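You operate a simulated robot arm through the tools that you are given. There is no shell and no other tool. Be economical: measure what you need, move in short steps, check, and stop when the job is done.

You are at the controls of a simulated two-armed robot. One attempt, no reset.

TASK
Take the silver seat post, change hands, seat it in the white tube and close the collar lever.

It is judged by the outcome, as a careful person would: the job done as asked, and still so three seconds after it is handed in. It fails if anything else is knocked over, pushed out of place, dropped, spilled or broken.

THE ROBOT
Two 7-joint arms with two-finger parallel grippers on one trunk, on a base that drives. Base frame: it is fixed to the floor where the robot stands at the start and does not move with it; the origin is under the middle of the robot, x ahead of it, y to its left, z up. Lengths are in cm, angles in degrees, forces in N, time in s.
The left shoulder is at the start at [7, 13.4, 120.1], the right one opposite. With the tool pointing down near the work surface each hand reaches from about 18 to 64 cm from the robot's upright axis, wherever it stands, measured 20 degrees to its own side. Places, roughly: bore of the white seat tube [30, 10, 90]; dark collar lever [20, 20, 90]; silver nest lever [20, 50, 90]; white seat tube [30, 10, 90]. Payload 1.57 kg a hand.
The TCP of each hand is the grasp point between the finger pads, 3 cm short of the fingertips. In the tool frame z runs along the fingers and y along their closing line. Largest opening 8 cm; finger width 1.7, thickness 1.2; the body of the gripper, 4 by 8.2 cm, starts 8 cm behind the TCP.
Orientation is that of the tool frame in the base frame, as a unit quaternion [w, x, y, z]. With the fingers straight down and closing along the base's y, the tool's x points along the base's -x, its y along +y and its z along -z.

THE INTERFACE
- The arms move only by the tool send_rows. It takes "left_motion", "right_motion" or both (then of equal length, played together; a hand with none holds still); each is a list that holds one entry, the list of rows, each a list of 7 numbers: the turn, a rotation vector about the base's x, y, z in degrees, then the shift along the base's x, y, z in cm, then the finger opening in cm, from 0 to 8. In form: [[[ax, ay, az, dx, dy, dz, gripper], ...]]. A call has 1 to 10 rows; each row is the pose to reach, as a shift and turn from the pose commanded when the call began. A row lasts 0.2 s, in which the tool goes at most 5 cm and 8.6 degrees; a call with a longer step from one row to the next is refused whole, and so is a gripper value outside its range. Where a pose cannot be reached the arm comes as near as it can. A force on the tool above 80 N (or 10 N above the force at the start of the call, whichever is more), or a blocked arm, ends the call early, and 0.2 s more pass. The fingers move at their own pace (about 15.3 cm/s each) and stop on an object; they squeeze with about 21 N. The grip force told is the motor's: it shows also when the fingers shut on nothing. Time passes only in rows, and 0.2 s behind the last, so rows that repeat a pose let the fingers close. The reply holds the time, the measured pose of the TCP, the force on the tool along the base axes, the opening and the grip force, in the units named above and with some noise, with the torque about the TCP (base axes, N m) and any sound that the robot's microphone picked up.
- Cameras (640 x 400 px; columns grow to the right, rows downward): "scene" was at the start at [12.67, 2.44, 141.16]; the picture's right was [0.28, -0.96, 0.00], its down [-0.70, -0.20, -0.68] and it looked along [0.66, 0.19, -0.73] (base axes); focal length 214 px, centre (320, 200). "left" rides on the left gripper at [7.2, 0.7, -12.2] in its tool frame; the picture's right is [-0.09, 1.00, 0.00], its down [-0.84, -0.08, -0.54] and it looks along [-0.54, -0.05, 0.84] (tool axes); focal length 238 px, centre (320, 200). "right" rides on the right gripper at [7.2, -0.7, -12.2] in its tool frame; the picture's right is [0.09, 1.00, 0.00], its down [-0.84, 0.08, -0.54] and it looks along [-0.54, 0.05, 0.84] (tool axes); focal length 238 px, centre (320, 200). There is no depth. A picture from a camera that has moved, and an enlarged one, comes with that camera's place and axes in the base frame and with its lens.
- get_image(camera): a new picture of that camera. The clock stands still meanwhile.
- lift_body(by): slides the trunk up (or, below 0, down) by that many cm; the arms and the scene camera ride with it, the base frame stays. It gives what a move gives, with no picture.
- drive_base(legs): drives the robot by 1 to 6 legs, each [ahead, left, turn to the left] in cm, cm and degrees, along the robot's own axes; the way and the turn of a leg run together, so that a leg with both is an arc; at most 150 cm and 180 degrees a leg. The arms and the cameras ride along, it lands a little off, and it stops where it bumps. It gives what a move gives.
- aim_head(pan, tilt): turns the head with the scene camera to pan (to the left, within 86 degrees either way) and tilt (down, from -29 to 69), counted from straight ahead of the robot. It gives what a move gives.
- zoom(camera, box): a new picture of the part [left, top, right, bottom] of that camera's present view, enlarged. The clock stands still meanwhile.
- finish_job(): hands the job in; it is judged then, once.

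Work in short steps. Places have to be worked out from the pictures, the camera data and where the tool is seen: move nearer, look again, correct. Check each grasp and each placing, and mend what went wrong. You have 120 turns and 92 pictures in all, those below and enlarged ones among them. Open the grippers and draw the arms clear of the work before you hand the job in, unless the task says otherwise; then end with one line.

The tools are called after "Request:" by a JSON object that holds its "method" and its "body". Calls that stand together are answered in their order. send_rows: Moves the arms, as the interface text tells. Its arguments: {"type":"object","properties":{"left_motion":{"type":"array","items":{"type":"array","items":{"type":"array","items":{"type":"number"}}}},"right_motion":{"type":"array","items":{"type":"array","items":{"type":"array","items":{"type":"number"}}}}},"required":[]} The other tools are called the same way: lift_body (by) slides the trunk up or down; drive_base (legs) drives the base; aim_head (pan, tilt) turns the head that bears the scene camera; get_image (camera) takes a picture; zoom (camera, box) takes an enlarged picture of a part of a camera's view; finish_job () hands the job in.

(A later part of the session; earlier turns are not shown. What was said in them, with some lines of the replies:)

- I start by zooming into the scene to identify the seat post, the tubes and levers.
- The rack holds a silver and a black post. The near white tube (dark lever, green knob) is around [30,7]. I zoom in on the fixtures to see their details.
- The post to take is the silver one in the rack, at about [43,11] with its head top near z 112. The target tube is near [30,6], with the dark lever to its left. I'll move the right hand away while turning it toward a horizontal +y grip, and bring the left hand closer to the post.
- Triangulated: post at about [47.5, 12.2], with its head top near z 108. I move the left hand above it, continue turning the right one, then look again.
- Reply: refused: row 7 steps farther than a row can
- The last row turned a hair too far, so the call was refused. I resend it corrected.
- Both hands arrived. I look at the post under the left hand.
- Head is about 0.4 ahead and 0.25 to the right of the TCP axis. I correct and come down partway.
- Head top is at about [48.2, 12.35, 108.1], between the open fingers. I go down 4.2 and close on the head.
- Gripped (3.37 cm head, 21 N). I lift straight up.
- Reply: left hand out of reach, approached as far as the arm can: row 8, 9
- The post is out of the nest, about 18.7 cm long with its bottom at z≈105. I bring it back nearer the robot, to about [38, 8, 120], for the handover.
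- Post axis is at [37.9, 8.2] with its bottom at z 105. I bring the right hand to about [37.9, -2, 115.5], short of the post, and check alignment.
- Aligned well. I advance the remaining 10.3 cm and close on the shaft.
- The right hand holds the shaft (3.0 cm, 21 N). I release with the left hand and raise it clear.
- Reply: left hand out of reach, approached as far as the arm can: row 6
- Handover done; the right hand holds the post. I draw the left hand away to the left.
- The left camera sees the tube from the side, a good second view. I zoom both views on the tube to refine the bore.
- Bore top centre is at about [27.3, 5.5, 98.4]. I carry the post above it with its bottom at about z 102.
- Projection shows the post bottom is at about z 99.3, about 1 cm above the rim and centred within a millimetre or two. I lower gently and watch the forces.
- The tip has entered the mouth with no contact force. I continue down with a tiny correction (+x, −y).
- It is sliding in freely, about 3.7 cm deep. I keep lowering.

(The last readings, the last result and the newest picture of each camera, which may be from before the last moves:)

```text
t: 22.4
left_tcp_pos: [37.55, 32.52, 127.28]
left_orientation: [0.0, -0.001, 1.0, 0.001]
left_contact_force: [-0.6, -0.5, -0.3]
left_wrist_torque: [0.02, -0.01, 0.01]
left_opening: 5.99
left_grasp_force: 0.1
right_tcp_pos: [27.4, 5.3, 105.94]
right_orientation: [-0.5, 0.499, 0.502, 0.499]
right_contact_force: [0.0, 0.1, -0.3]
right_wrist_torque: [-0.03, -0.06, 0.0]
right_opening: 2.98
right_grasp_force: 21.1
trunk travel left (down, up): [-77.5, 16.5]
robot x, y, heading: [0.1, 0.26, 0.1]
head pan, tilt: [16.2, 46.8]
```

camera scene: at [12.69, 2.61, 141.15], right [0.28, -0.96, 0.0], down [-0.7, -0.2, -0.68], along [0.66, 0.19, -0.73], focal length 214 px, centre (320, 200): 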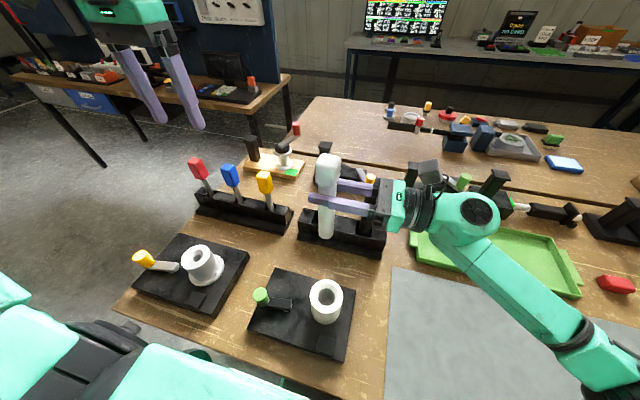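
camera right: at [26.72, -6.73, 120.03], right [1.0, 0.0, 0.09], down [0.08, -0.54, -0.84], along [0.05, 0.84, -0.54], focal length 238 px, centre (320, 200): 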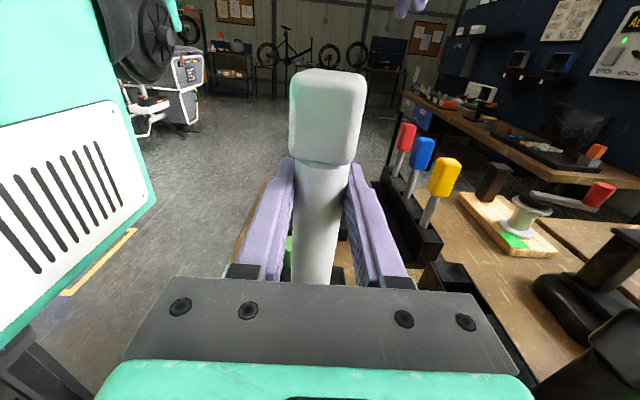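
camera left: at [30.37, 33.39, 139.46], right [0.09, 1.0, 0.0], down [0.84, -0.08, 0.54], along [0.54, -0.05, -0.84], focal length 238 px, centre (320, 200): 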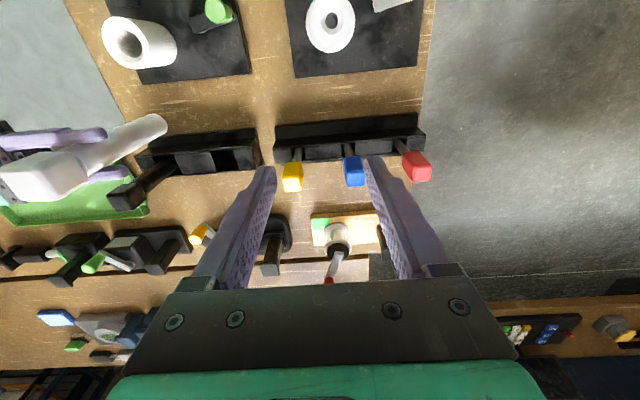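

Still no resistance; bottom is near z 92.6. I go down slowly until it bottoms out.

Request:
{"method": "send_rows", "body": {"right_motion": [[[0, 0, 0, 0, 0, -0.3, 1], [0, 0, 0, 0, 0, -0.6, 1], [0, 0, 0, 0, 0, -0.9, 1], [0, 0, 0, 0, 0, -1.2, 1]]]}}

Request:
{"method": "zoom", "body": {"camera": "scene", "box": [240, 200, 400, 350]}}

```text
t: 23.4
left_tcp_pos: [37.57, 32.45, 127.28]
left_orientation: [0.001, 0.0, 1.0, 0.0]
left_contact_force: [0.7, -0.6, 1.0]
left_wrist_torque: [-0.02, 0.0, -0.03]
left_opening: 5.98
left_grasp_force: 0.0
right_tcp_pos: [27.45, 5.19, 104.84]
right_orientation: [-0.499, 0.5, 0.501, 0.499]
right_contact_force: [0.1, 0.1, -0.2]
right_wrist_torque: [-0.01, 0.02, -0.01]
right_opening: 2.96
right_grasp_force: 20.8
trunk travel left (down, up): [-77.5, 16.5]
robot x, y, heading: [-0.37, 0.23, -0.1]
head pan, tilt: [16.2, 46.8]
```

```text
2.67 times, centred on (320, 275) of scene
camera zoom: at [12.69, 2.44, 141.16], right [0.28, -0.96, 0.0], down [-0.7, -0.2, -0.68], along [0.66, 0.19, -0.73], focal length 572 px, centre (320, 0)
```

zoom: 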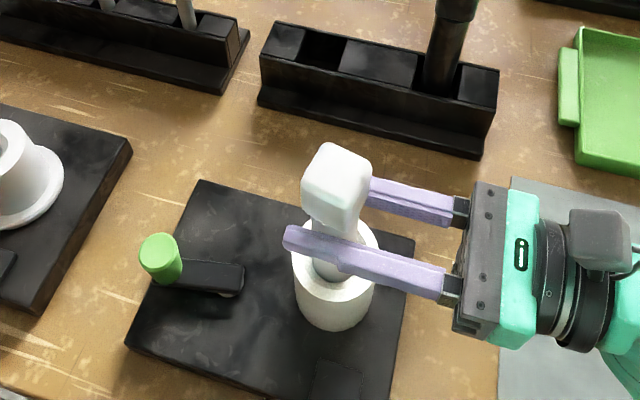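

Still free. I continue in small steps.

Request:
{"method": "send_rows", "body": {"right_motion": [[[0, 0, 0, 0, 0, -0.3, 1], [0, 0, 0, 0, 0, -0.6, 1], [0, 0, 0, 0, 0, -0.9, 1], [0, 0, 0, 0, 0, -1.2, 1]]]}}

```text
t: 24.4
left_tcp_pos: [37.64, 32.59, 127.43]
left_orientation: [0.0, 0.0, 1.0, 0.0]
left_contact_force: [1.2, -0.6, -0.1]
left_wrist_torque: [0.04, 0.01, 0.02]
left_opening: 5.99
left_grasp_force: 0.0
right_tcp_pos: [27.35, 5.29, 103.68]
right_orientation: [-0.501, 0.499, 0.501, 0.499]
right_contact_force: [0.5, -0.5, 0.0]
right_wrist_torque: [-0.02, -0.01, 0.05]
right_opening: 2.95
right_grasp_force: 20.7
trunk travel left (down, up): [-77.5, 16.5]
robot x, y, heading: [0.17, -0.11, 0.3]
head pan, tilt: [16.2, 46.8]
```

Request:
{"method": "zoom", "body": {"camera": "scene", "box": [240, 200, 400, 350]}}

Request:
{"method": "zoom", "body": {"camera": "left", "box": [0, 0, 252, 158]}}

Request:
{"method": "get_image", "body": {"camera": "right"}}

```text
2.67 times, centred on (320, 275) of scene
camera zoom: at [12.69, 2.44, 141.16], right [0.28, -0.96, 0.0], down [-0.7, -0.2, -0.68], along [0.66, 0.19, -0.73], focal length 572 px, centre (320, 0)
```

zoom: 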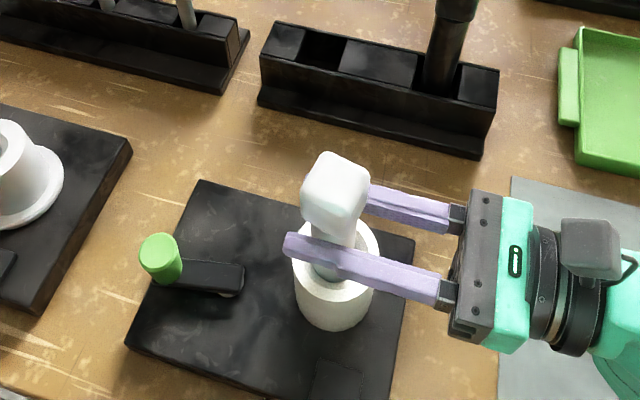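

```text
2.53 times, centred on (126, 79) of left
camera zoom: at [30.37, 33.16, 139.52], right [0.09, 1.0, 0.0], down [0.84, -0.08, 0.54], along [0.54, -0.05, -0.84], focal length 603 px, centre (811, 506)
```

zoom: 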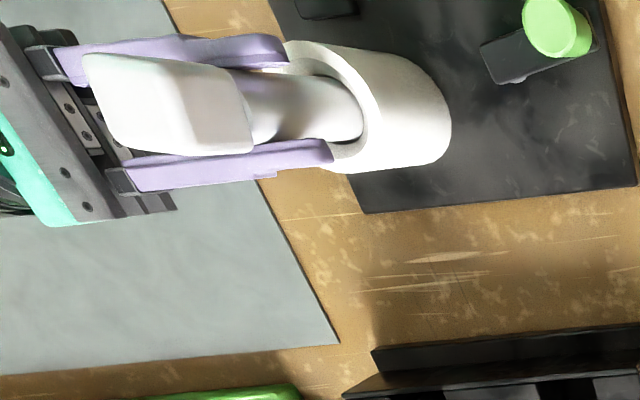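

```text
47 pictures are left
camera right: at [26.83, -6.82, 110.92], right [1.0, 0.0, 0.09], down [0.08, -0.54, -0.84], along [0.05, 0.84, -0.54], focal length 238 px, centre (320, 200)
```

right: 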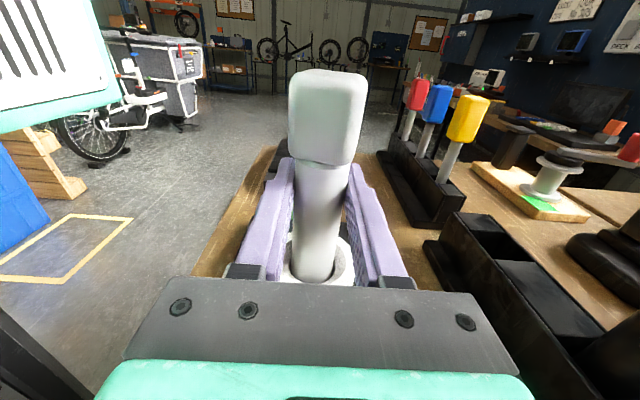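

Post held unchanged in the grip and still not bottomed. I continue down.

Request:
{"method": "send_rows", "body": {"right_motion": [[[0, 0, 0, 0, 0, -0.3, 1], [0, 0, 0, 0, 0, -0.6, 1], [0, 0, 0, 0, 0, -0.9, 1], [0, 0, 0, 0, 0, -1.2, 1], [0, 0, 0, 0, 0, -1.5, 1]]]}}

```text
t: 25.6
left_tcp_pos: [37.44, 32.49, 127.22]
left_orientation: [0.0, 0.0, 1.0, 0.0]
left_contact_force: [0.3, -0.2, 0.6]
left_wrist_torque: [-0.03, -0.02, -0.02]
left_opening: 6.01
left_grasp_force: 0.0
right_tcp_pos: [27.43, 5.25, 102.08]
right_orientation: [-0.5, 0.5, 0.501, 0.499]
right_contact_force: [0.4, -0.3, 9.1]
right_wrist_torque: [-0.05, 0.05, -0.03]
right_opening: 2.96
right_grasp_force: 21.0
trunk travel left (down, up): [-77.5, 16.5]
robot x, y, heading: [0.39, -0.02, 0.2]
head pan, tilt: [16.2, 46.8]
```

9 N upward: it has bottomed. I look before releasing.

Request:
{"method": "zoom", "body": {"camera": "scene", "box": [240, 200, 400, 350]}}

Request:
{"method": "zoom", "body": {"camera": "left", "box": [0, 0, 252, 158]}}

```text
2.67 times, centred on (320, 275) of scene
camera zoom: at [12.62, 2.37, 141.16], right [0.28, -0.96, 0.0], down [-0.7, -0.2, -0.68], along [0.66, 0.19, -0.73], focal length 572 px, centre (320, 0)
```

zoom: 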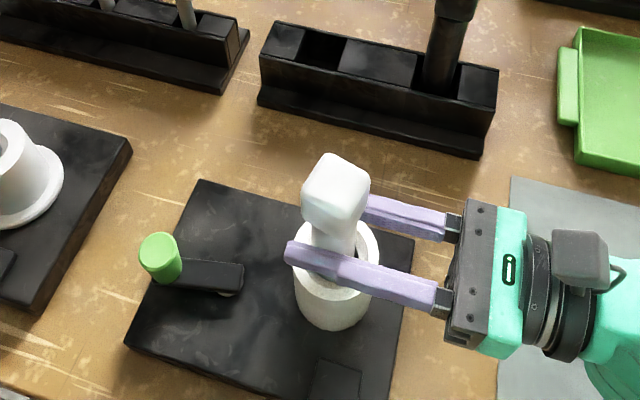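

```text
2.53 times, centred on (126, 79) of left
camera zoom: at [30.3, 33.09, 139.54], right [0.09, 1.0, 0.0], down [0.84, -0.08, 0.54], along [0.54, -0.05, -0.84], focal length 603 px, centre (811, 506)
```

zoom: 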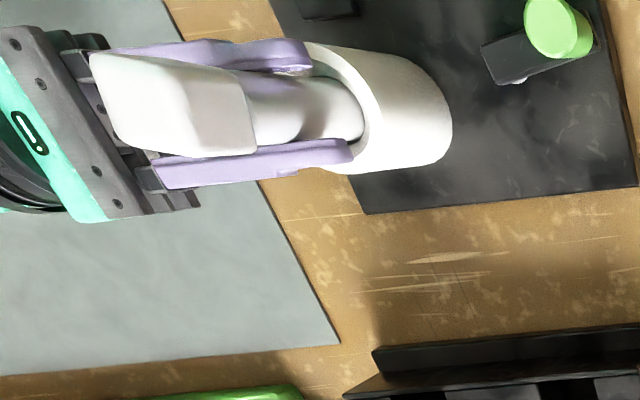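

The post bottomed (head stopped while the fingers slid slightly). I open the right hand and withdraw along −y.

Request:
{"method": "send_rows", "body": {"right_motion": [[[0, 0, 0, 0, 0, 0, 3], [0, 0, 0, 0, 0, 0, 6], [0, 0, 0, 0, 0, 0, 7], [0, 0, 0, 0, -2, 0, 7], [0, 0, 0, 0, -5, 0, 7], [0, 0, 0, 0, -8, 0, 7], [0, 0, 0, 0, -12, 1, 7], [0, 0, 0, 0, -16, 3, 7], [0, 0, 0, 0, -20, 6, 7]]]}}

Request:
{"method": "get_image", "body": {"camera": "scene"}}

Request:
{"method": "zoom", "body": {"camera": "scene", "box": [230, 220, 390, 350]}}

Request:
{"method": "zoom", "body": {"camera": "left", "box": [0, 0, 252, 158]}}

```text
t: 27.6
left_tcp_pos: [37.5, 32.44, 127.39]
left_orientation: [0.0, 0.0, 1.0, 0.0]
left_contact_force: [0.2, -0.2, 0.2]
left_wrist_torque: [0.03, 0.01, -0.01]
left_opening: 6.03
left_grasp_force: 0.2
right_tcp_pos: [27.26, -14.83, 108.07]
right_orientation: [-0.499, 0.5, 0.501, 0.5]
right_contact_force: [0.2, -0.4, 0.9]
right_wrist_torque: [0.03, 0.0, -0.02]
right_opening: 6.98
right_grasp_force: 0.2
trunk travel left (down, up): [-77.5, 16.5]
robot x, y, heading: [0.17, -0.17, 0.3]
head pan, tilt: [16.2, 46.8]
```

```text
44 pictures are left
camera scene: at [12.65, 2.38, 141.16], right [0.28, -0.96, 0.0], down [-0.7, -0.2, -0.68], along [0.66, 0.19, -0.73], focal length 214 px, centre (320, 200)
```

scene: 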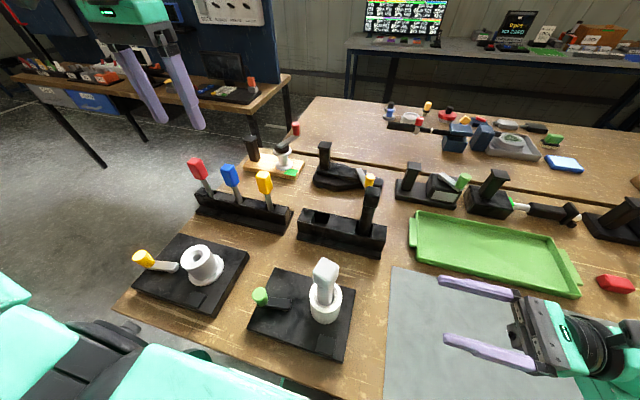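

```text
3.08 times, centred on (310, 285) of scene
camera zoom: at [12.65, 2.38, 141.16], right [0.28, -0.96, 0.0], down [-0.7, -0.2, -0.68], along [0.66, 0.19, -0.73], focal length 660 px, centre (351, -62)
```

zoom: 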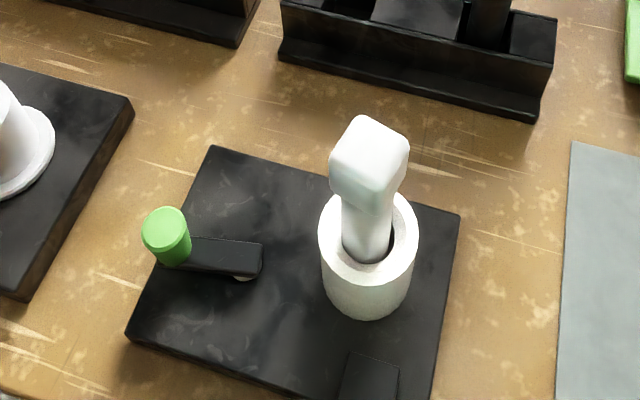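

```text
2.53 times, centred on (126, 79) of left
camera zoom: at [30.33, 33.11, 139.54], right [0.09, 1.0, 0.0], down [0.84, -0.08, 0.54], along [0.54, -0.05, -0.84], focal length 603 px, centre (811, 506)
```

zoom: 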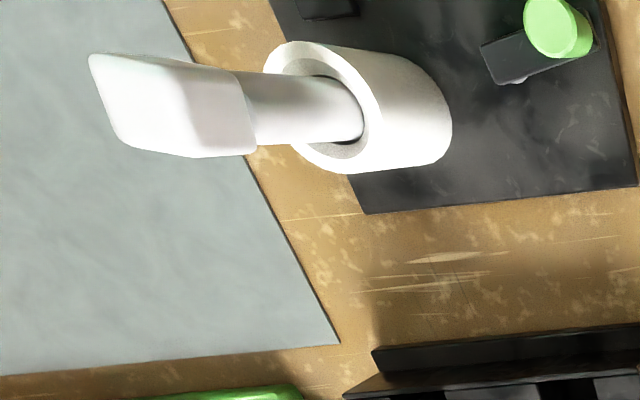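

Post is standing seated in the tube. Now the lever: pivot seems near [24.4, 13.5], knob near [23.8, 17.8]. I bring the left hand above it for a close look.

Request:
{"method": "send_rows", "body": {"left_motion": [[[0, 0, 0, -2.5, -2, -1, 6], [0, 0, 0, -5, -4, -3, 6], [0, 0, 0, -7.5, -6, -5, 6], [0, 0, 0, -10, -8, -8, 6], [0, 0, 0, -12.5, -10, -11, 6], [0, 0, 0, -13, -11.5, -14, 6], [0, 0, 0, -13, -11.5, -14, 6]]]}}

Request:
{"method": "get_image", "body": {"camera": "left"}}

Request:
{"method": "get_image", "body": {"camera": "scene"}}

```text
t: 29.2
left_tcp_pos: [25.07, 22.5, 115.41]
left_orientation: [-0.001, -0.001, 1.0, -0.001]
left_contact_force: [-0.7, -0.2, -0.5]
left_wrist_torque: [-0.02, -0.02, 0.01]
left_opening: 5.99
left_grasp_force: 0.0
left hand out of reach, approached as far as the arm can: row 6, 7
right_tcp_pos: [27.53, -14.56, 108.04]
right_orientation: [-0.499, 0.501, 0.501, 0.499]
right_contact_force: [-0.2, 0.9, -0.2]
right_wrist_torque: [0.01, -0.03, 0.02]
right_opening: 7.0
right_grasp_force: 0.1
trunk travel left (down, up): [-77.5, 16.5]
robot x, y, heading: [-0.15, -0.18, 0.0]
head pan, tilt: [16.2, 46.8]
```

```text
41 pictures are left
camera left: at [18.02, 23.15, 127.6], right [0.09, 1.0, 0.0], down [0.84, -0.07, 0.54], along [0.54, -0.05, -0.84], focal length 238 px, centre (320, 200)
```

left: 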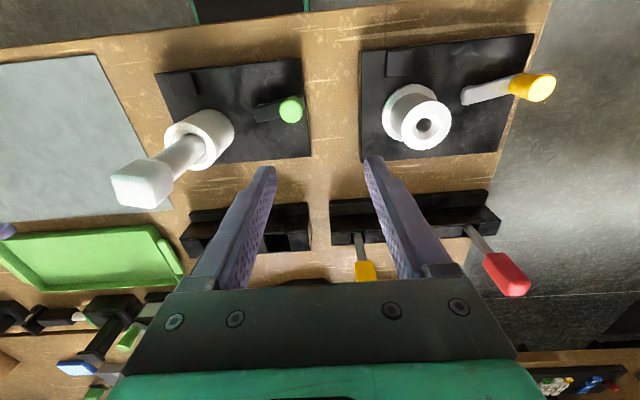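

```text
40 pictures are left
camera scene: at [12.83, 2.71, 141.13], right [0.28, -0.96, 0.0], down [-0.7, -0.2, -0.68], along [0.66, 0.19, -0.73], focal length 214 px, centre (320, 200)
```

scene: 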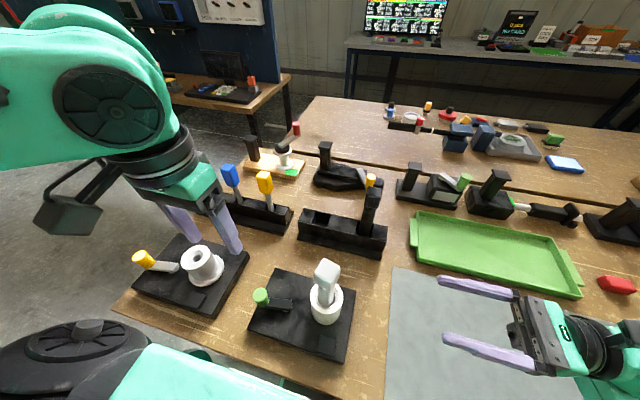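

The left arm is near its minimum reach here. I zoom in on the lever from this angle before deciding.

Request:
{"method": "zoom", "body": {"camera": "left", "box": [140, 40, 320, 152]}}

Request:
{"method": "zoom", "body": {"camera": "scene", "box": [240, 270, 320, 320]}}

```text
3.56 times, centred on (230, 96) of left
camera zoom: at [18.02, 23.15, 127.6], right [0.09, 1.0, 0.0], down [0.84, -0.07, 0.54], along [0.54, -0.05, -0.84], focal length 848 px, centre (640, 570)
```

zoom: 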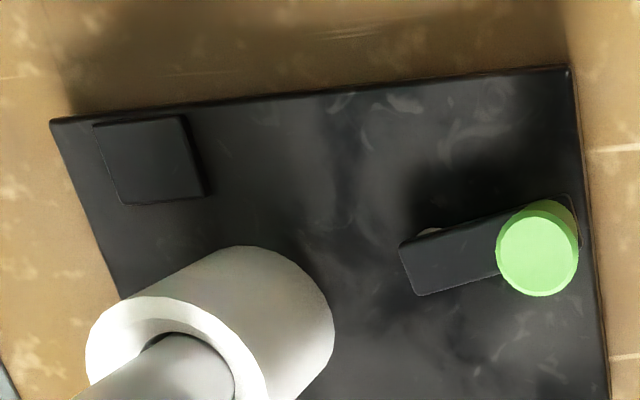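

```text
8.00 times, centred on (280, 295) of scene
camera zoom: at [12.83, 2.71, 141.13], right [0.28, -0.96, 0.0], down [-0.7, -0.2, -0.68], along [0.66, 0.19, -0.73], focal length 1716 px, centre (640, -560)
```

zoom: 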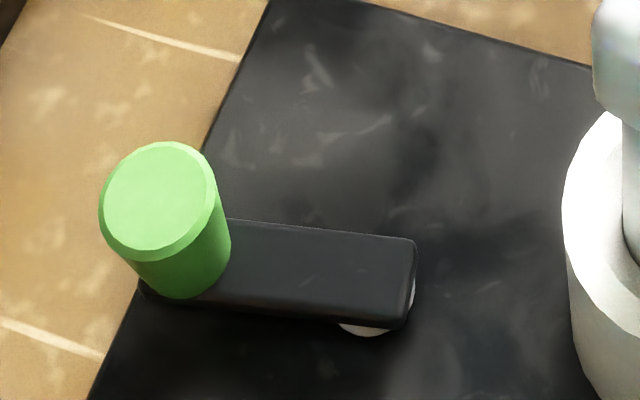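

The pale pin under the lever's inner end shows it swings horizontally about a vertical axis near [24.4, 13.5]. To have comfortable reach, I back the base by 12 cm.

Request:
{"method": "drive_base", "body": {"legs": [[-12, 0, 0]]}}

Request:
{"method": "get_image", "body": {"camera": "scene"}}

Request:
{"method": "get_image", "body": {"camera": "left"}}

```text
t: 30.4
left_tcp_pos: [13.43, 22.17, 115.49]
left_orientation: [0.0, 0.001, 1.0, 0.0]
left_contact_force: [-0.4, 0.4, -0.1]
left_wrist_torque: [-0.02, -0.01, 0.0]
left_opening: 5.98
left_grasp_force: 0.1
right_tcp_pos: [15.54, -14.89, 107.84]
right_orientation: [-0.5, 0.5, 0.501, 0.499]
right_contact_force: [-0.2, -0.3, -0.5]
right_wrist_torque: [0.01, -0.02, 0.01]
right_opening: 7.01
right_grasp_force: 0.1
trunk travel left (down, up): [-77.5, 16.5]
robot x, y, heading: [-11.57, -0.01, -0.1]
head pan, tilt: [16.2, 46.8]
```

```text
37 pictures are left
camera scene: at [1.02, 2.44, 141.14], right [0.28, -0.96, 0.0], down [-0.7, -0.2, -0.68], along [0.66, 0.19, -0.73], focal length 214 px, centre (320, 200)
```

scene: 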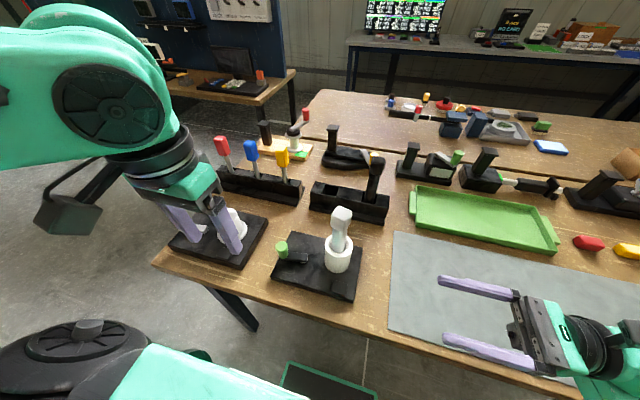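

```text
36 pictures are left
camera left: at [6.26, 22.9, 127.67], right [0.09, 1.0, 0.0], down [0.84, -0.08, 0.54], along [0.54, -0.05, -0.84], focal length 238 px, centre (320, 200)
```

left: 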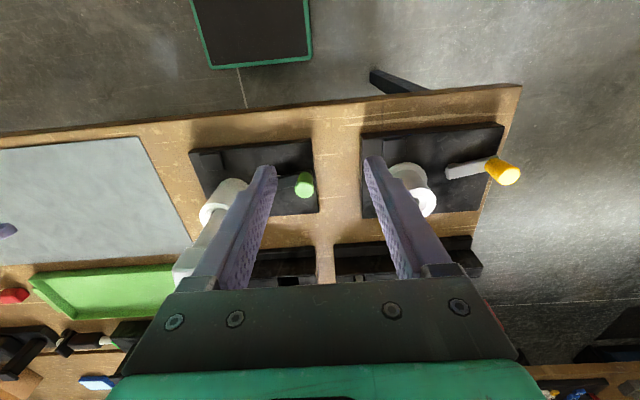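

Refined: knob top at [24.5, 18.9, 96.5], radius 1.4; pivot about [25.1, 13.6]. I bring the closed left fingers to the robot side of the knob, still above it.

Request:
{"method": "send_rows", "body": {"left_motion": [[[0, 0, 0, 2, -1, -1, 3], [0, 0, 0, 4, -2, -3, 0], [0, 0, 0, 6, -3, -6, 0], [0, 0, 0, 8, -3.5, -9, 0], [0, 0, 0, 8, -3.5, -12, 0], [0, 0, 0, 8, -3.5, -12, 0]]]}}

Request:
{"method": "get_image", "body": {"camera": "left"}}

Request:
{"method": "zoom", "body": {"camera": "scene", "box": [200, 180, 400, 320]}}

```text
t: 31.8
left_tcp_pos: [21.21, 18.63, 103.57]
left_orientation: [-0.001, 0.001, 1.0, 0.0]
left_contact_force: [1.7, 1.4, 0.3]
left_wrist_torque: [0.0, 0.0, -0.02]
left_opening: 0.0
left_grasp_force: 20.7
right_tcp_pos: [15.33, -14.79, 107.9]
right_orientation: [-0.499, 0.5, 0.501, 0.5]
right_contact_force: [1.1, -0.3, 0.4]
right_wrist_torque: [0.01, 0.0, 0.02]
right_opening: 6.99
right_grasp_force: 0.0
trunk travel left (down, up): [-77.5, 16.5]
robot x, y, heading: [-11.67, -0.05, -0.0]
head pan, tilt: [16.2, 46.8]
```

```text
35 pictures are left
camera left: at [13.96, 19.25, 115.71], right [0.09, 1.0, 0.0], down [0.84, -0.08, 0.54], along [0.54, -0.05, -0.84], focal length 238 px, centre (320, 200)
```

left: 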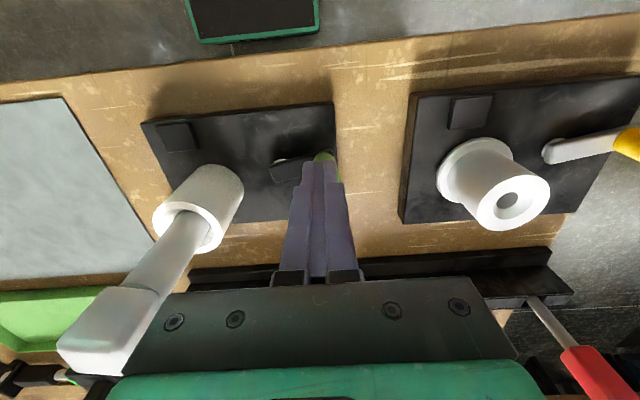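

```text
2.86 times, centred on (300, 250) of scene
camera zoom: at [0.72, 2.33, 141.17], right [0.28, -0.96, 0.0], down [-0.7, -0.2, -0.68], along [0.66, 0.19, -0.73], focal length 613 px, centre (377, 57)
```

zoom: 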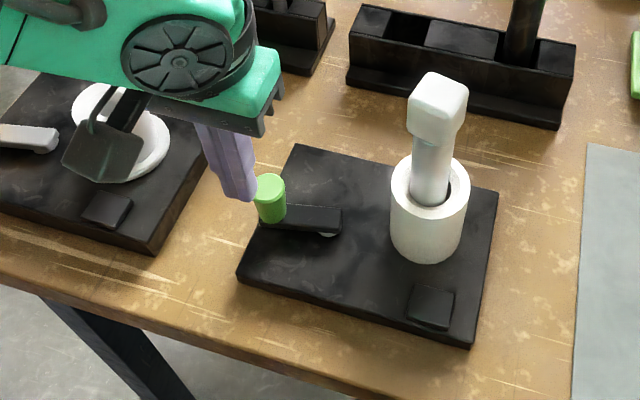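

Clear of the knob. I descend beside it to TCP z 97.6.

Request:
{"method": "send_rows", "body": {"left_motion": [[[0, 0, 0, 0, 0, -2, 0], [0, 0, 0, 0, 0, -4, 0], [0, 0, 0, 0, 0, -5.5, 0], [0, 0, 0, 0, 0, -6, 0], [0, 0, 0, 0, 0, -6, 0]]]}}

Request:
{"method": "zoom", "body": {"camera": "scene", "box": [200, 180, 400, 320]}}

Request:
{"method": "zoom", "body": {"camera": "left", "box": [160, 80, 480, 280]}}

```text
t: 33.0
left_tcp_pos: [21.99, 18.69, 97.41]
left_orientation: [-0.002, 0.0, 1.0, 0.001]
left_contact_force: [0.5, -0.5, 0.9]
left_wrist_torque: [0.0, 0.04, -0.01]
left_opening: 0.0
left_grasp_force: 21.1
left hand out of reach, approached as far as the arm can: row 2, 3, 4, 5
right_tcp_pos: [15.43, -14.75, 108.04]
right_orientation: [-0.499, 0.501, 0.5, 0.501]
right_contact_force: [0.0, 0.1, 0.9]
right_wrist_torque: [-0.04, 0.01, -0.02]
right_opening: 7.02
right_grasp_force: 0.2
trunk travel left (down, up): [-77.5, 16.5]
robot x, y, heading: [-11.85, -0.19, 0.1]
head pan, tilt: [16.2, 46.8]
```

```text
2.86 times, centred on (300, 250) of scene
camera zoom: at [0.82, 2.43, 141.16], right [0.28, -0.96, 0.0], down [-0.7, -0.2, -0.68], along [0.66, 0.19, -0.73], focal length 613 px, centre (377, 57)
```

zoom: 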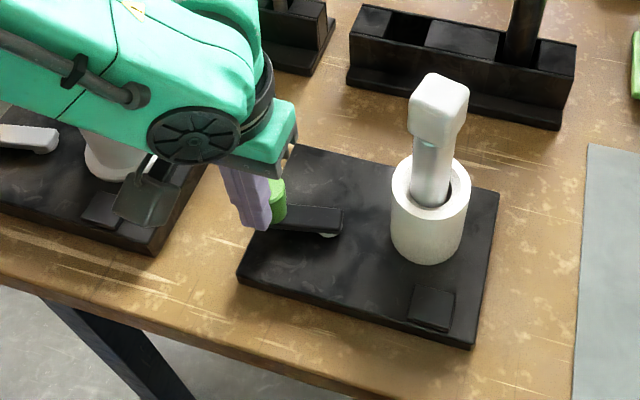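

```text
2.00 times, centred on (320, 180) of left
camera zoom: at [14.87, 19.3, 109.84], right [0.09, 1.0, 0.0], down [0.84, -0.08, 0.54], along [0.54, -0.05, -0.84], focal length 477 px, centre (320, 240)
```

zoom: 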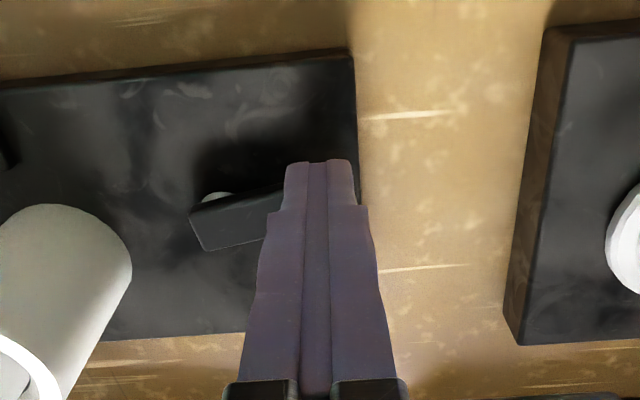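

In position just touching-close. I push gently +x, 2 cm, and watch the force.

Request:
{"method": "send_rows", "body": {"left_motion": [[[0, 0, 0, 0.5, 0, 0, 0], [0, 0, 0, 1, 0, 0, 0], [0, 0, 0, 1.5, 0, 0, 0], [0, 0, 0, 2, 0, 0, 0]]]}}

Request:
{"method": "zoom", "body": {"camera": "scene", "box": [200, 180, 400, 320]}}

```text
t: 34.0
left_tcp_pos: [22.46, 18.64, 97.5]
left_orientation: [-0.005, 0.0, 1.0, 0.0]
left_contact_force: [-45.6, -4.0, -16.5]
left_wrist_torque: [-0.05, 0.92, 0.09]
left_opening: 0.02
left_grasp_force: 20.7
right_tcp_pos: [14.42, -14.66, 108.21]
right_orientation: [-0.497, 0.497, 0.503, 0.502]
right_contact_force: [0.2, 0.3, 0.3]
right_wrist_torque: [0.02, 0.0, -0.02]
right_opening: 7.0
right_grasp_force: 0.0
trunk travel left (down, up): [-77.5, 16.5]
robot x, y, heading: [-11.74, 0.15, 0.2]
head pan, tilt: [16.2, 46.8]
```

```text
2.86 times, centred on (300, 250) of scene
camera zoom: at [-0.48, 2.41, 141.25], right [0.28, -0.96, 0.0], down [-0.69, -0.2, -0.69], along [0.66, 0.19, -0.72], focal length 613 px, centre (377, 57)
```

zoom: 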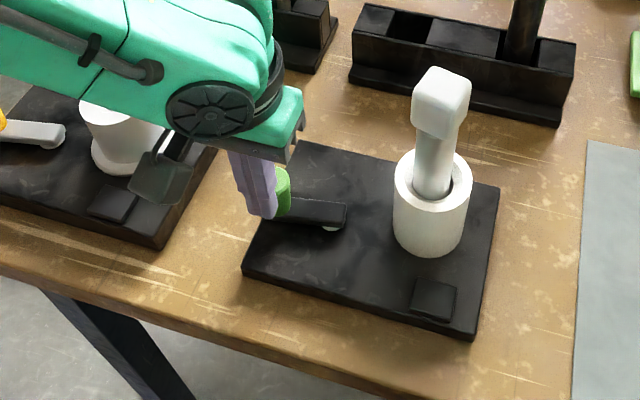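

45 N and no movement: it is against a stop in +x. I back off and rise, to push from the far side instead.

Request:
{"method": "send_rows", "body": {"left_motion": [[[0, 0, 0, -1, 0, 0, 0], [0, 0, 0, -2, 0, 0, 0], [0, 0, 0, -2, 0, 2, 0], [0, 0, 0, -2, 0, 4, 0], [0, 0, 0, -1, 0, 6, 0], [0, 0, 0, 1.5, 0, 7, 0], [0, 0, 0, 4, 0, 7, 0], [0, 0, 0, 5.5, 0, 7, 0], [0, 0, 0, 5.5, 0, 7, 0]]]}}

Request:
{"method": "get_image", "body": {"camera": "left"}}

Request:
{"method": "zoom", "body": {"camera": "scene", "box": [200, 180, 400, 320]}}

```text
t: 36.0
left_tcp_pos: [29.46, 18.8, 104.62]
left_orientation: [0.0, 0.0, 1.0, 0.0]
left_contact_force: [0.5, -0.2, -1.4]
left_wrist_torque: [0.0, -0.03, 0.01]
left_opening: 0.0
left_grasp_force: 21.0
right_tcp_pos: [15.36, -14.79, 108.04]
right_orientation: [-0.499, 0.5, 0.5, 0.5]
right_contact_force: [0.3, 0.2, 0.6]
right_wrist_torque: [0.02, 0.01, 0.01]
right_opening: 6.98
right_grasp_force: 0.1
trunk travel left (down, up): [-77.5, 16.5]
robot x, y, heading: [-11.6, -0.06, -0.2]
head pan, tilt: [16.2, 46.8]
```

```text
30 pictures are left
camera left: at [22.35, 19.45, 116.9], right [0.09, 1.0, 0.0], down [0.84, -0.08, 0.54], along [0.54, -0.05, -0.84], focal length 238 px, centre (320, 200)
```

left: 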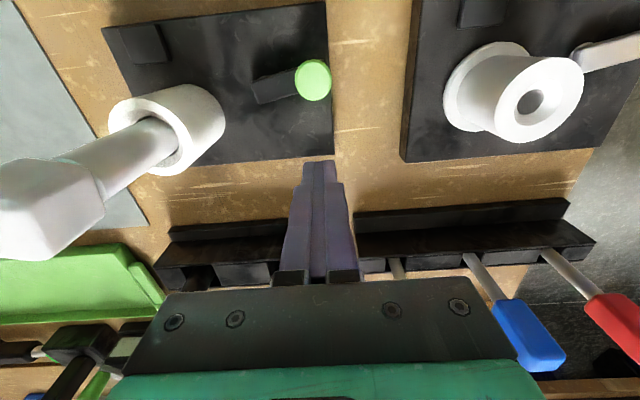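

```text
2.86 times, centred on (300, 250) of scene
camera zoom: at [0.78, 2.42, 141.16], right [0.28, -0.96, 0.0], down [-0.7, -0.2, -0.68], along [0.66, 0.19, -0.73], focal length 613 px, centre (377, 57)
```

zoom: 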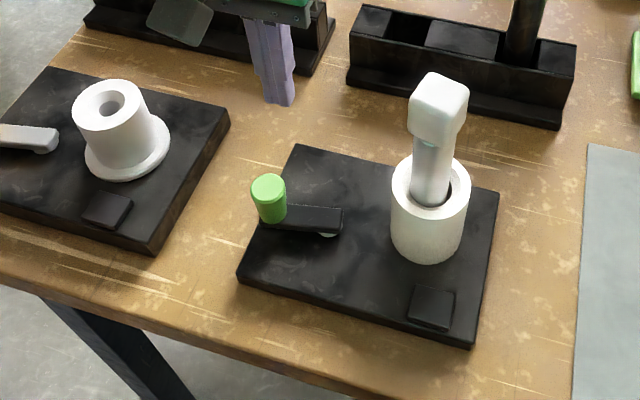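

Lever unchanged. I descend on the far side of the knob, then push gently toward −x.

Request:
{"method": "send_rows", "body": {"left_motion": [[[0, 0, 0, -0.6, 0, -2, 0], [0, 0, 0, -1.2, 0, -4, 0], [0, 0, 0, -1.2, 0, -6, 0], [0, 0, 0, -1.2, 0, -7.1, 0], [0, 0, 0, -1.2, 0, -7.1, 0], [0, 0, 0, -1.8, 0, -7.1, 0], [0, 0, 0, -2.4, 0, -7.1, 0], [0, 0, 0, -3, 0, -7.1, 0], [0, 0, 0, -3.4, 0, -7.1, 0]]]}}

Request:
{"method": "zoom", "body": {"camera": "scene", "box": [200, 180, 400, 320]}}

```text
t: 38.0
left_tcp_pos: [26.08, 18.71, 97.37]
left_orientation: [0.0, 0.001, 1.0, 0.0]
left_contact_force: [1.8, 0.0, -0.3]
left_wrist_torque: [0.01, -0.04, -0.03]
left_opening: 0.0
left_grasp_force: 21.1
right_tcp_pos: [15.38, -14.86, 108.07]
right_orientation: [-0.499, 0.5, 0.501, 0.5]
right_contact_force: [0.2, 0.7, -0.1]
right_wrist_torque: [0.01, 0.0, 0.02]
right_opening: 6.99
right_grasp_force: 0.0
trunk travel left (down, up): [-77.5, 16.5]
robot x, y, heading: [-11.67, -0.18, -0.2]
head pan, tilt: [16.2, 46.8]
```

```text
2.86 times, centred on (300, 250) of scene
camera zoom: at [0.86, 2.42, 141.16], right [0.28, -0.96, 0.0], down [-0.7, -0.2, -0.68], along [0.66, 0.19, -0.73], focal length 613 px, centre (377, 57)
```

zoom: 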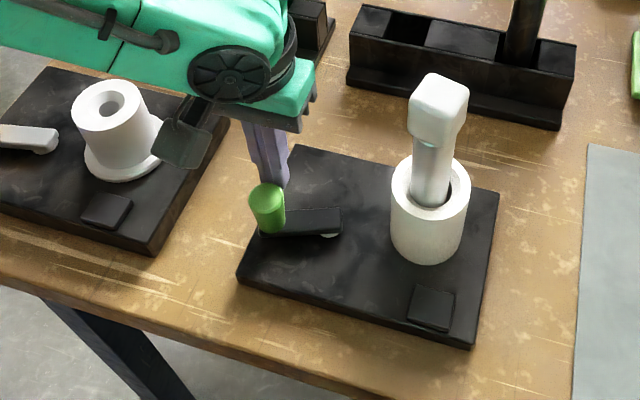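

The knob yields with under 2 N, so −x is the closing direction. I follow the arc to about 140°.

Request:
{"method": "send_rows", "body": {"left_motion": [[[0, 0, 0, -0.8, 0.3, 0, 0], [0, 0, 0, -1.6, 0.4, 0, 0], [0, 0, 0, -2.4, 0.3, 0, 0], [0, 0, 0, -3, 0.2, 0, 0], [0, 0, 0, -3.5, 0, 0, 0], [0, 0, 0, -3.5, 0, 0, 0]]]}}

Request:
{"method": "zoom", "body": {"camera": "scene", "box": [200, 180, 400, 320]}}

```text
t: 39.4
left_tcp_pos: [22.59, 18.87, 97.32]
left_orientation: [-0.001, 0.001, 1.0, 0.0]
left_contact_force: [0.0, -0.2, -0.3]
left_wrist_torque: [0.01, -0.01, 0.02]
left_opening: 0.0
left_grasp_force: 21.0
right_tcp_pos: [15.47, -14.74, 107.97]
right_orientation: [-0.499, 0.5, 0.501, 0.5]
right_contact_force: [0.7, -0.3, 0.2]
right_wrist_torque: [-0.01, 0.01, -0.04]
right_opening: 7.02
right_grasp_force: 0.1
trunk travel left (down, up): [-77.5, 16.5]
robot x, y, heading: [-11.87, 0.04, -0.1]
head pan, tilt: [16.2, 46.8]
```

```text
2.86 times, centred on (300, 250) of scene
camera zoom: at [0.83, 2.43, 141.16], right [0.28, -0.96, 0.0], down [-0.7, -0.2, -0.68], along [0.66, 0.19, -0.73], focal length 613 px, centre (377, 57)
```

zoom: 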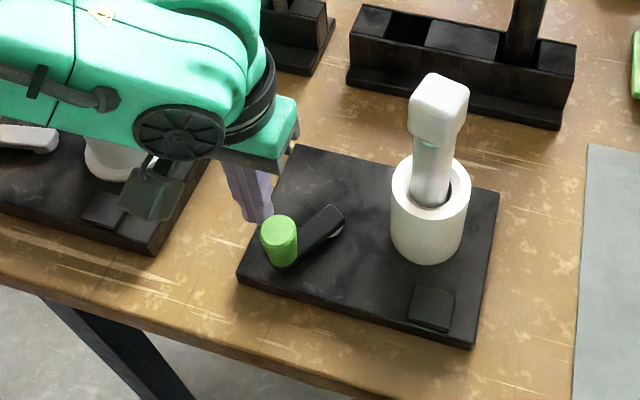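

The lever has swung about 40°. For more room I lift the hand clear and back the base another 12 cm.

Request:
{"method": "send_rows", "body": {"left_motion": [[[0, 0, 0, 0.5, 0.8, 0, 0], [0, 0, 0, 0.5, 1.5, 2, 0], [0, 0, 0, 0.5, 1.5, 5, 0], [0, 0, 0, 0.5, 1.5, 8, 0], [0, 0, 0, 0.5, 1.5, 11, 0]]]}}

Request:
{"method": "drive_base", "body": {"legs": [[-12, 0, 0]]}}

Request:
{"method": "get_image", "body": {"camera": "scene"}}

```text
t: 40.6
left_tcp_pos: [22.98, 20.1, 108.65]
left_orientation: [0.0, 0.001, 1.0, -0.001]
left_contact_force: [-0.7, 0.0, 0.6]
left_wrist_torque: [0.02, -0.01, -0.01]
left_opening: 0.01
left_grasp_force: 21.5
right_tcp_pos: [15.31, -14.85, 108.04]
right_orientation: [-0.499, 0.499, 0.501, 0.5]
right_contact_force: [0.1, 0.2, -0.2]
right_wrist_torque: [-0.04, -0.01, -0.05]
right_opening: 6.99
right_grasp_force: 0.1
trunk travel left (down, up): [-77.5, 16.5]
robot x, y, heading: [-11.98, 0.05, -0.0]
head pan, tilt: [16.2, 46.8]
```

```text
t: 41.9
left_tcp_pos: [11.31, 20.22, 108.42]
left_orientation: [-0.001, 0.0, 1.0, 0.0]
left_contact_force: [-0.8, 0.3, -0.2]
left_wrist_torque: [-0.01, 0.03, 0.02]
left_opening: 0.0
left_grasp_force: 20.6
right_tcp_pos: [3.58, -14.79, 107.97]
right_orientation: [-0.5, 0.5, 0.501, 0.499]
right_contact_force: [0.4, -0.2, 0.2]
right_wrist_torque: [-0.03, -0.04, 0.02]
right_opening: 6.99
right_grasp_force: 0.0
trunk travel left (down, up): [-77.5, 16.5]
robot x, y, heading: [-23.7, -0.13, 0.1]
head pan, tilt: [16.2, 46.8]
```

```text
26 pictures are left
camera scene: at [-10.86, 2.45, 141.14], right [0.28, -0.96, 0.0], down [-0.7, -0.2, -0.68], along [0.66, 0.19, -0.73], focal length 214 px, centre (320, 200)
```

scene: 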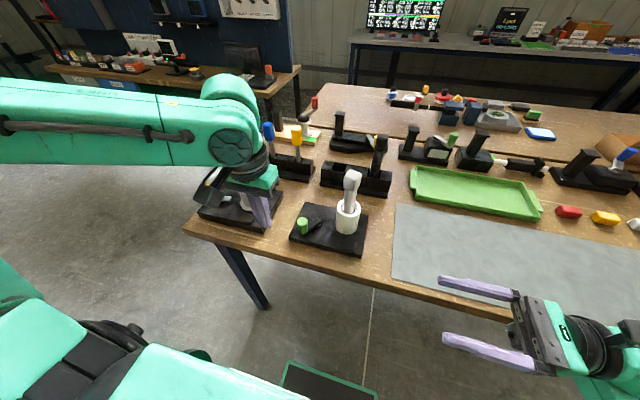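

Base is back at x −23.7. I return the left hand above the spot behind the knob and descend.

Request:
{"method": "send_rows", "body": {"left_motion": [[[0, 0, 0, 3, 0, 0, 0], [0, 0, 0, 6, -0.3, 0, 0], [0, 0, 0, 9, -0.6, -1, 0], [0, 0, 0, 12, -0.6, -3, 0], [0, 0, 0, 12, -0.6, -6, 0], [0, 0, 0, 12, -0.6, -6, 0]]]}}

Request:
{"method": "get_image", "body": {"camera": "left"}}

Request:
{"method": "zoom", "body": {"camera": "scene", "box": [260, 150, 400, 260]}}

```text
t: 43.3
left_tcp_pos: [23.07, 19.61, 102.63]
left_orientation: [0.0, 0.0, 1.0, 0.0]
left_contact_force: [0.1, 0.4, 0.3]
left_wrist_torque: [-0.02, -0.02, -0.03]
left_opening: 0.01
left_grasp_force: 21.2
right_tcp_pos: [3.57, -14.66, 108.13]
right_orientation: [-0.499, 0.499, 0.501, 0.5]
right_contact_force: [-0.7, 0.7, -0.3]
right_wrist_torque: [0.01, -0.01, -0.03]
right_opening: 7.01
right_grasp_force: 0.2
trunk travel left (down, up): [-77.5, 16.5]
robot x, y, heading: [-23.72, -0.01, 0.2]
head pan, tilt: [16.2, 46.8]
```

```text
25 pictures are left
camera left: at [15.96, 20.22, 114.82], right [0.09, 1.0, 0.0], down [0.84, -0.08, 0.54], along [0.54, -0.05, -0.84], focal length 238 px, centre (320, 200)
```

left: 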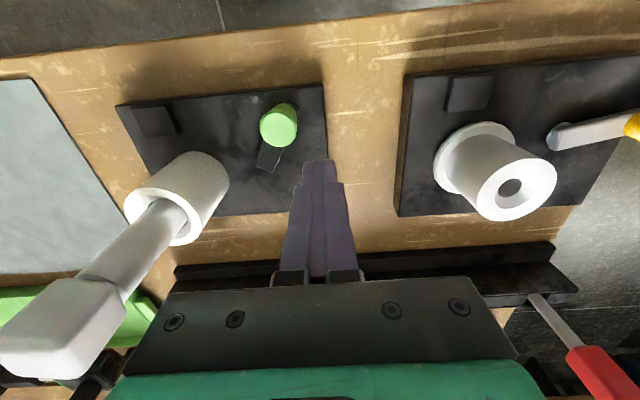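

```text
3.64 times, centred on (330, 205) of scene
camera zoom: at [-11.1, 2.43, 141.17], right [0.28, -0.96, 0.0], down [-0.7, -0.2, -0.68], along [0.66, 0.19, -0.73], focal length 780 px, centre (284, 182)
```

zoom: 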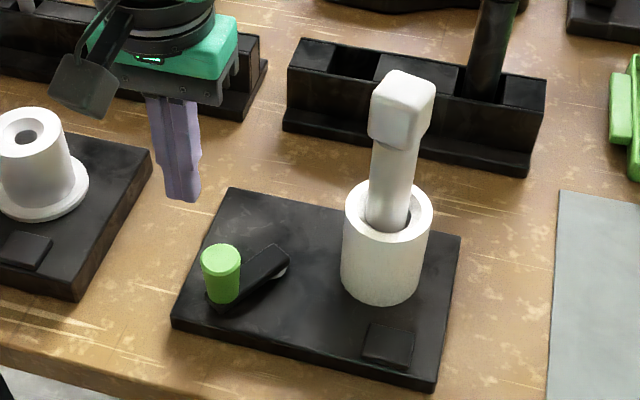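

Knob is at about [20.5, 16.7] (146°). I descend and push along the arc to about 180°.

Request:
{"method": "send_rows", "body": {"left_motion": [[[0, 0, 0, 0, 0, -2.5, 0], [0, 0, 0, 0, 0, -5, 0], [0, 0, 0, 0, 0, -5.2, 0], [0, 0, 0, -0.7, -0.7, -5.2, 0], [0, 0, 0, -1.4, -1.4, -5.2, 0], [0, 0, 0, -2.1, -2.1, -5.2, 0], [0, 0, 0, -2.7, -2.9, -5.2, 0], [0, 0, 0, -3.1, -3.6, -5.2, 0]]]}}

Request:
{"method": "zoom", "body": {"camera": "scene", "box": [260, 150, 400, 260]}}

```text
t: 45.1
left_tcp_pos: [20.56, 16.99, 97.16]
left_orientation: [0.001, -0.002, 1.0, -0.002]
left_contact_force: [20.6, 33.6, 13.6]
left_wrist_torque: [0.28, -0.22, 0.1]
left_opening: 0.0
left_grasp_force: 21.3
right_tcp_pos: [3.97, -13.93, 107.99]
right_orientation: [-0.499, 0.502, 0.503, 0.496]
right_contact_force: [-0.4, 0.2, 0.2]
right_wrist_torque: [-0.02, -0.01, -0.02]
right_opening: 7.0
right_grasp_force: 0.0
trunk travel left (down, up): [-77.5, 16.5]
robot x, y, heading: [-23.63, -0.15, 0.3]
head pan, tilt: [16.2, 46.8]
```

```text
3.64 times, centred on (330, 205) of scene
camera zoom: at [-10.54, 3.55, 141.12], right [0.28, -0.96, 0.01], down [-0.7, -0.21, -0.68], along [0.65, 0.19, -0.73], focal length 780 px, centre (284, 182)
```

zoom: 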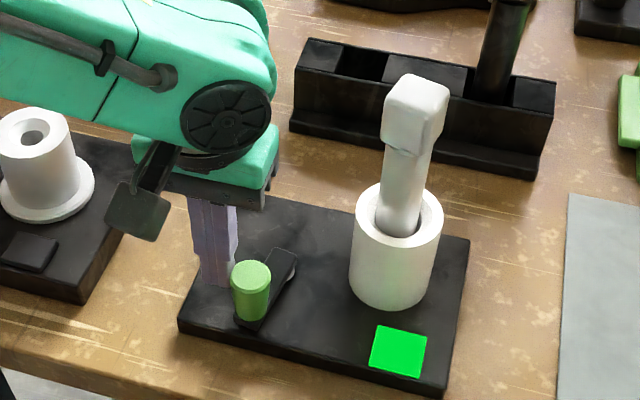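

The pad lit green and the lever is hard against its end stop: closed. I back off and lift the hand.

Request:
{"method": "send_rows", "body": {"left_motion": [[[0, 0, 0, 0.8, 0.8, 0, 0], [0, 0, 0, 1.8, 2, 0, 0], [0, 0, 0, 2.2, 2.5, 2, 0], [0, 0, 0, 2.2, 2.5, 5, 0], [0, 0, 0, 2.2, 2.5, 8, 0], [0, 0, 0, 2.2, 3.5, 11, 3], [0, 0, 0, 0, 4.5, 14, 6], [0, 0, 0, -2, 5.5, 16, 6]]]}}

Request:
{"method": "zoom", "body": {"camera": "scene", "box": [260, 150, 400, 260]}}

Request:
{"method": "get_image", "body": {"camera": "scene"}}

```text
t: 46.9
left_tcp_pos: [18.13, 21.68, 113.36]
left_orientation: [-0.001, 0.0, 1.0, -0.001]
left_contact_force: [-0.2, -0.1, 0.4]
left_wrist_torque: [-0.02, 0.0, 0.02]
left_opening: 6.03
left_grasp_force: 0.1
right_tcp_pos: [3.52, -14.74, 108.11]
right_orientation: [-0.499, 0.499, 0.502, 0.5]
right_contact_force: [-0.4, 0.7, -0.3]
right_wrist_torque: [-0.02, 0.01, -0.03]
right_opening: 6.96
right_grasp_force: 0.1
trunk travel left (down, up): [-77.5, 16.5]
robot x, y, heading: [-23.51, -0.01, 0.1]
head pan, tilt: [16.2, 46.8]
```

```text
3.64 times, centred on (330, 205) of scene
camera zoom: at [-11.18, 2.5, 141.17], right [0.28, -0.96, 0.0], down [-0.7, -0.2, -0.68], along [0.66, 0.19, -0.73], focal length 780 px, centre (284, 182)
```

zoom: 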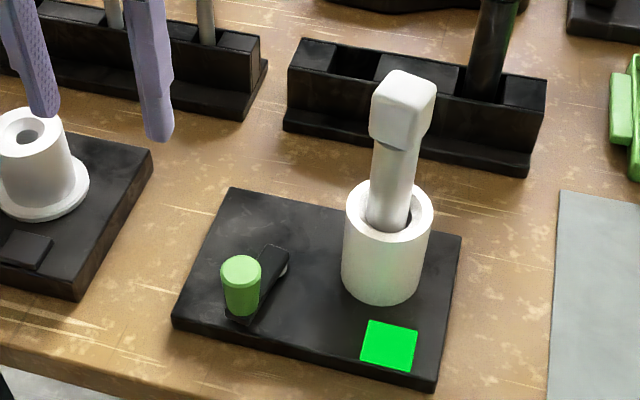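

```text
21 pictures are left
camera scene: at [-11.18, 2.5, 141.17], right [0.28, -0.96, 0.0], down [-0.7, -0.2, -0.68], along [0.66, 0.19, -0.73], focal length 214 px, centre (320, 200)
```

scene: 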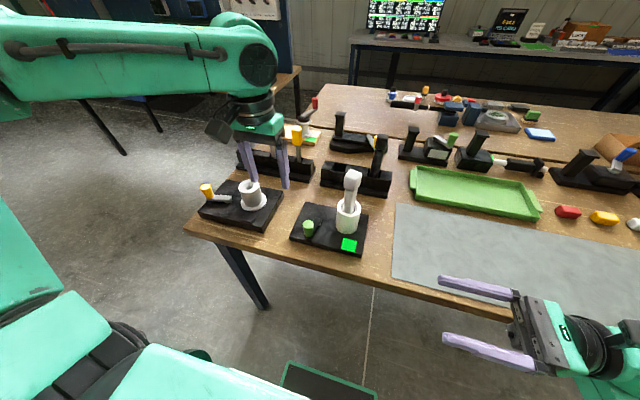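

The pad stays green with both hands clear and open. The post is seated, the lever is closed and nothing else has moved, so I hand it in.

Request:
{"method": "finish_job", "body": {}}

```text
The job is handed in.
```

The silver seat post was passed from the left hand to the right and seated to the bottom of the white tube. The dark collar lever is closed against its stop, with the fixture's pad lit green.
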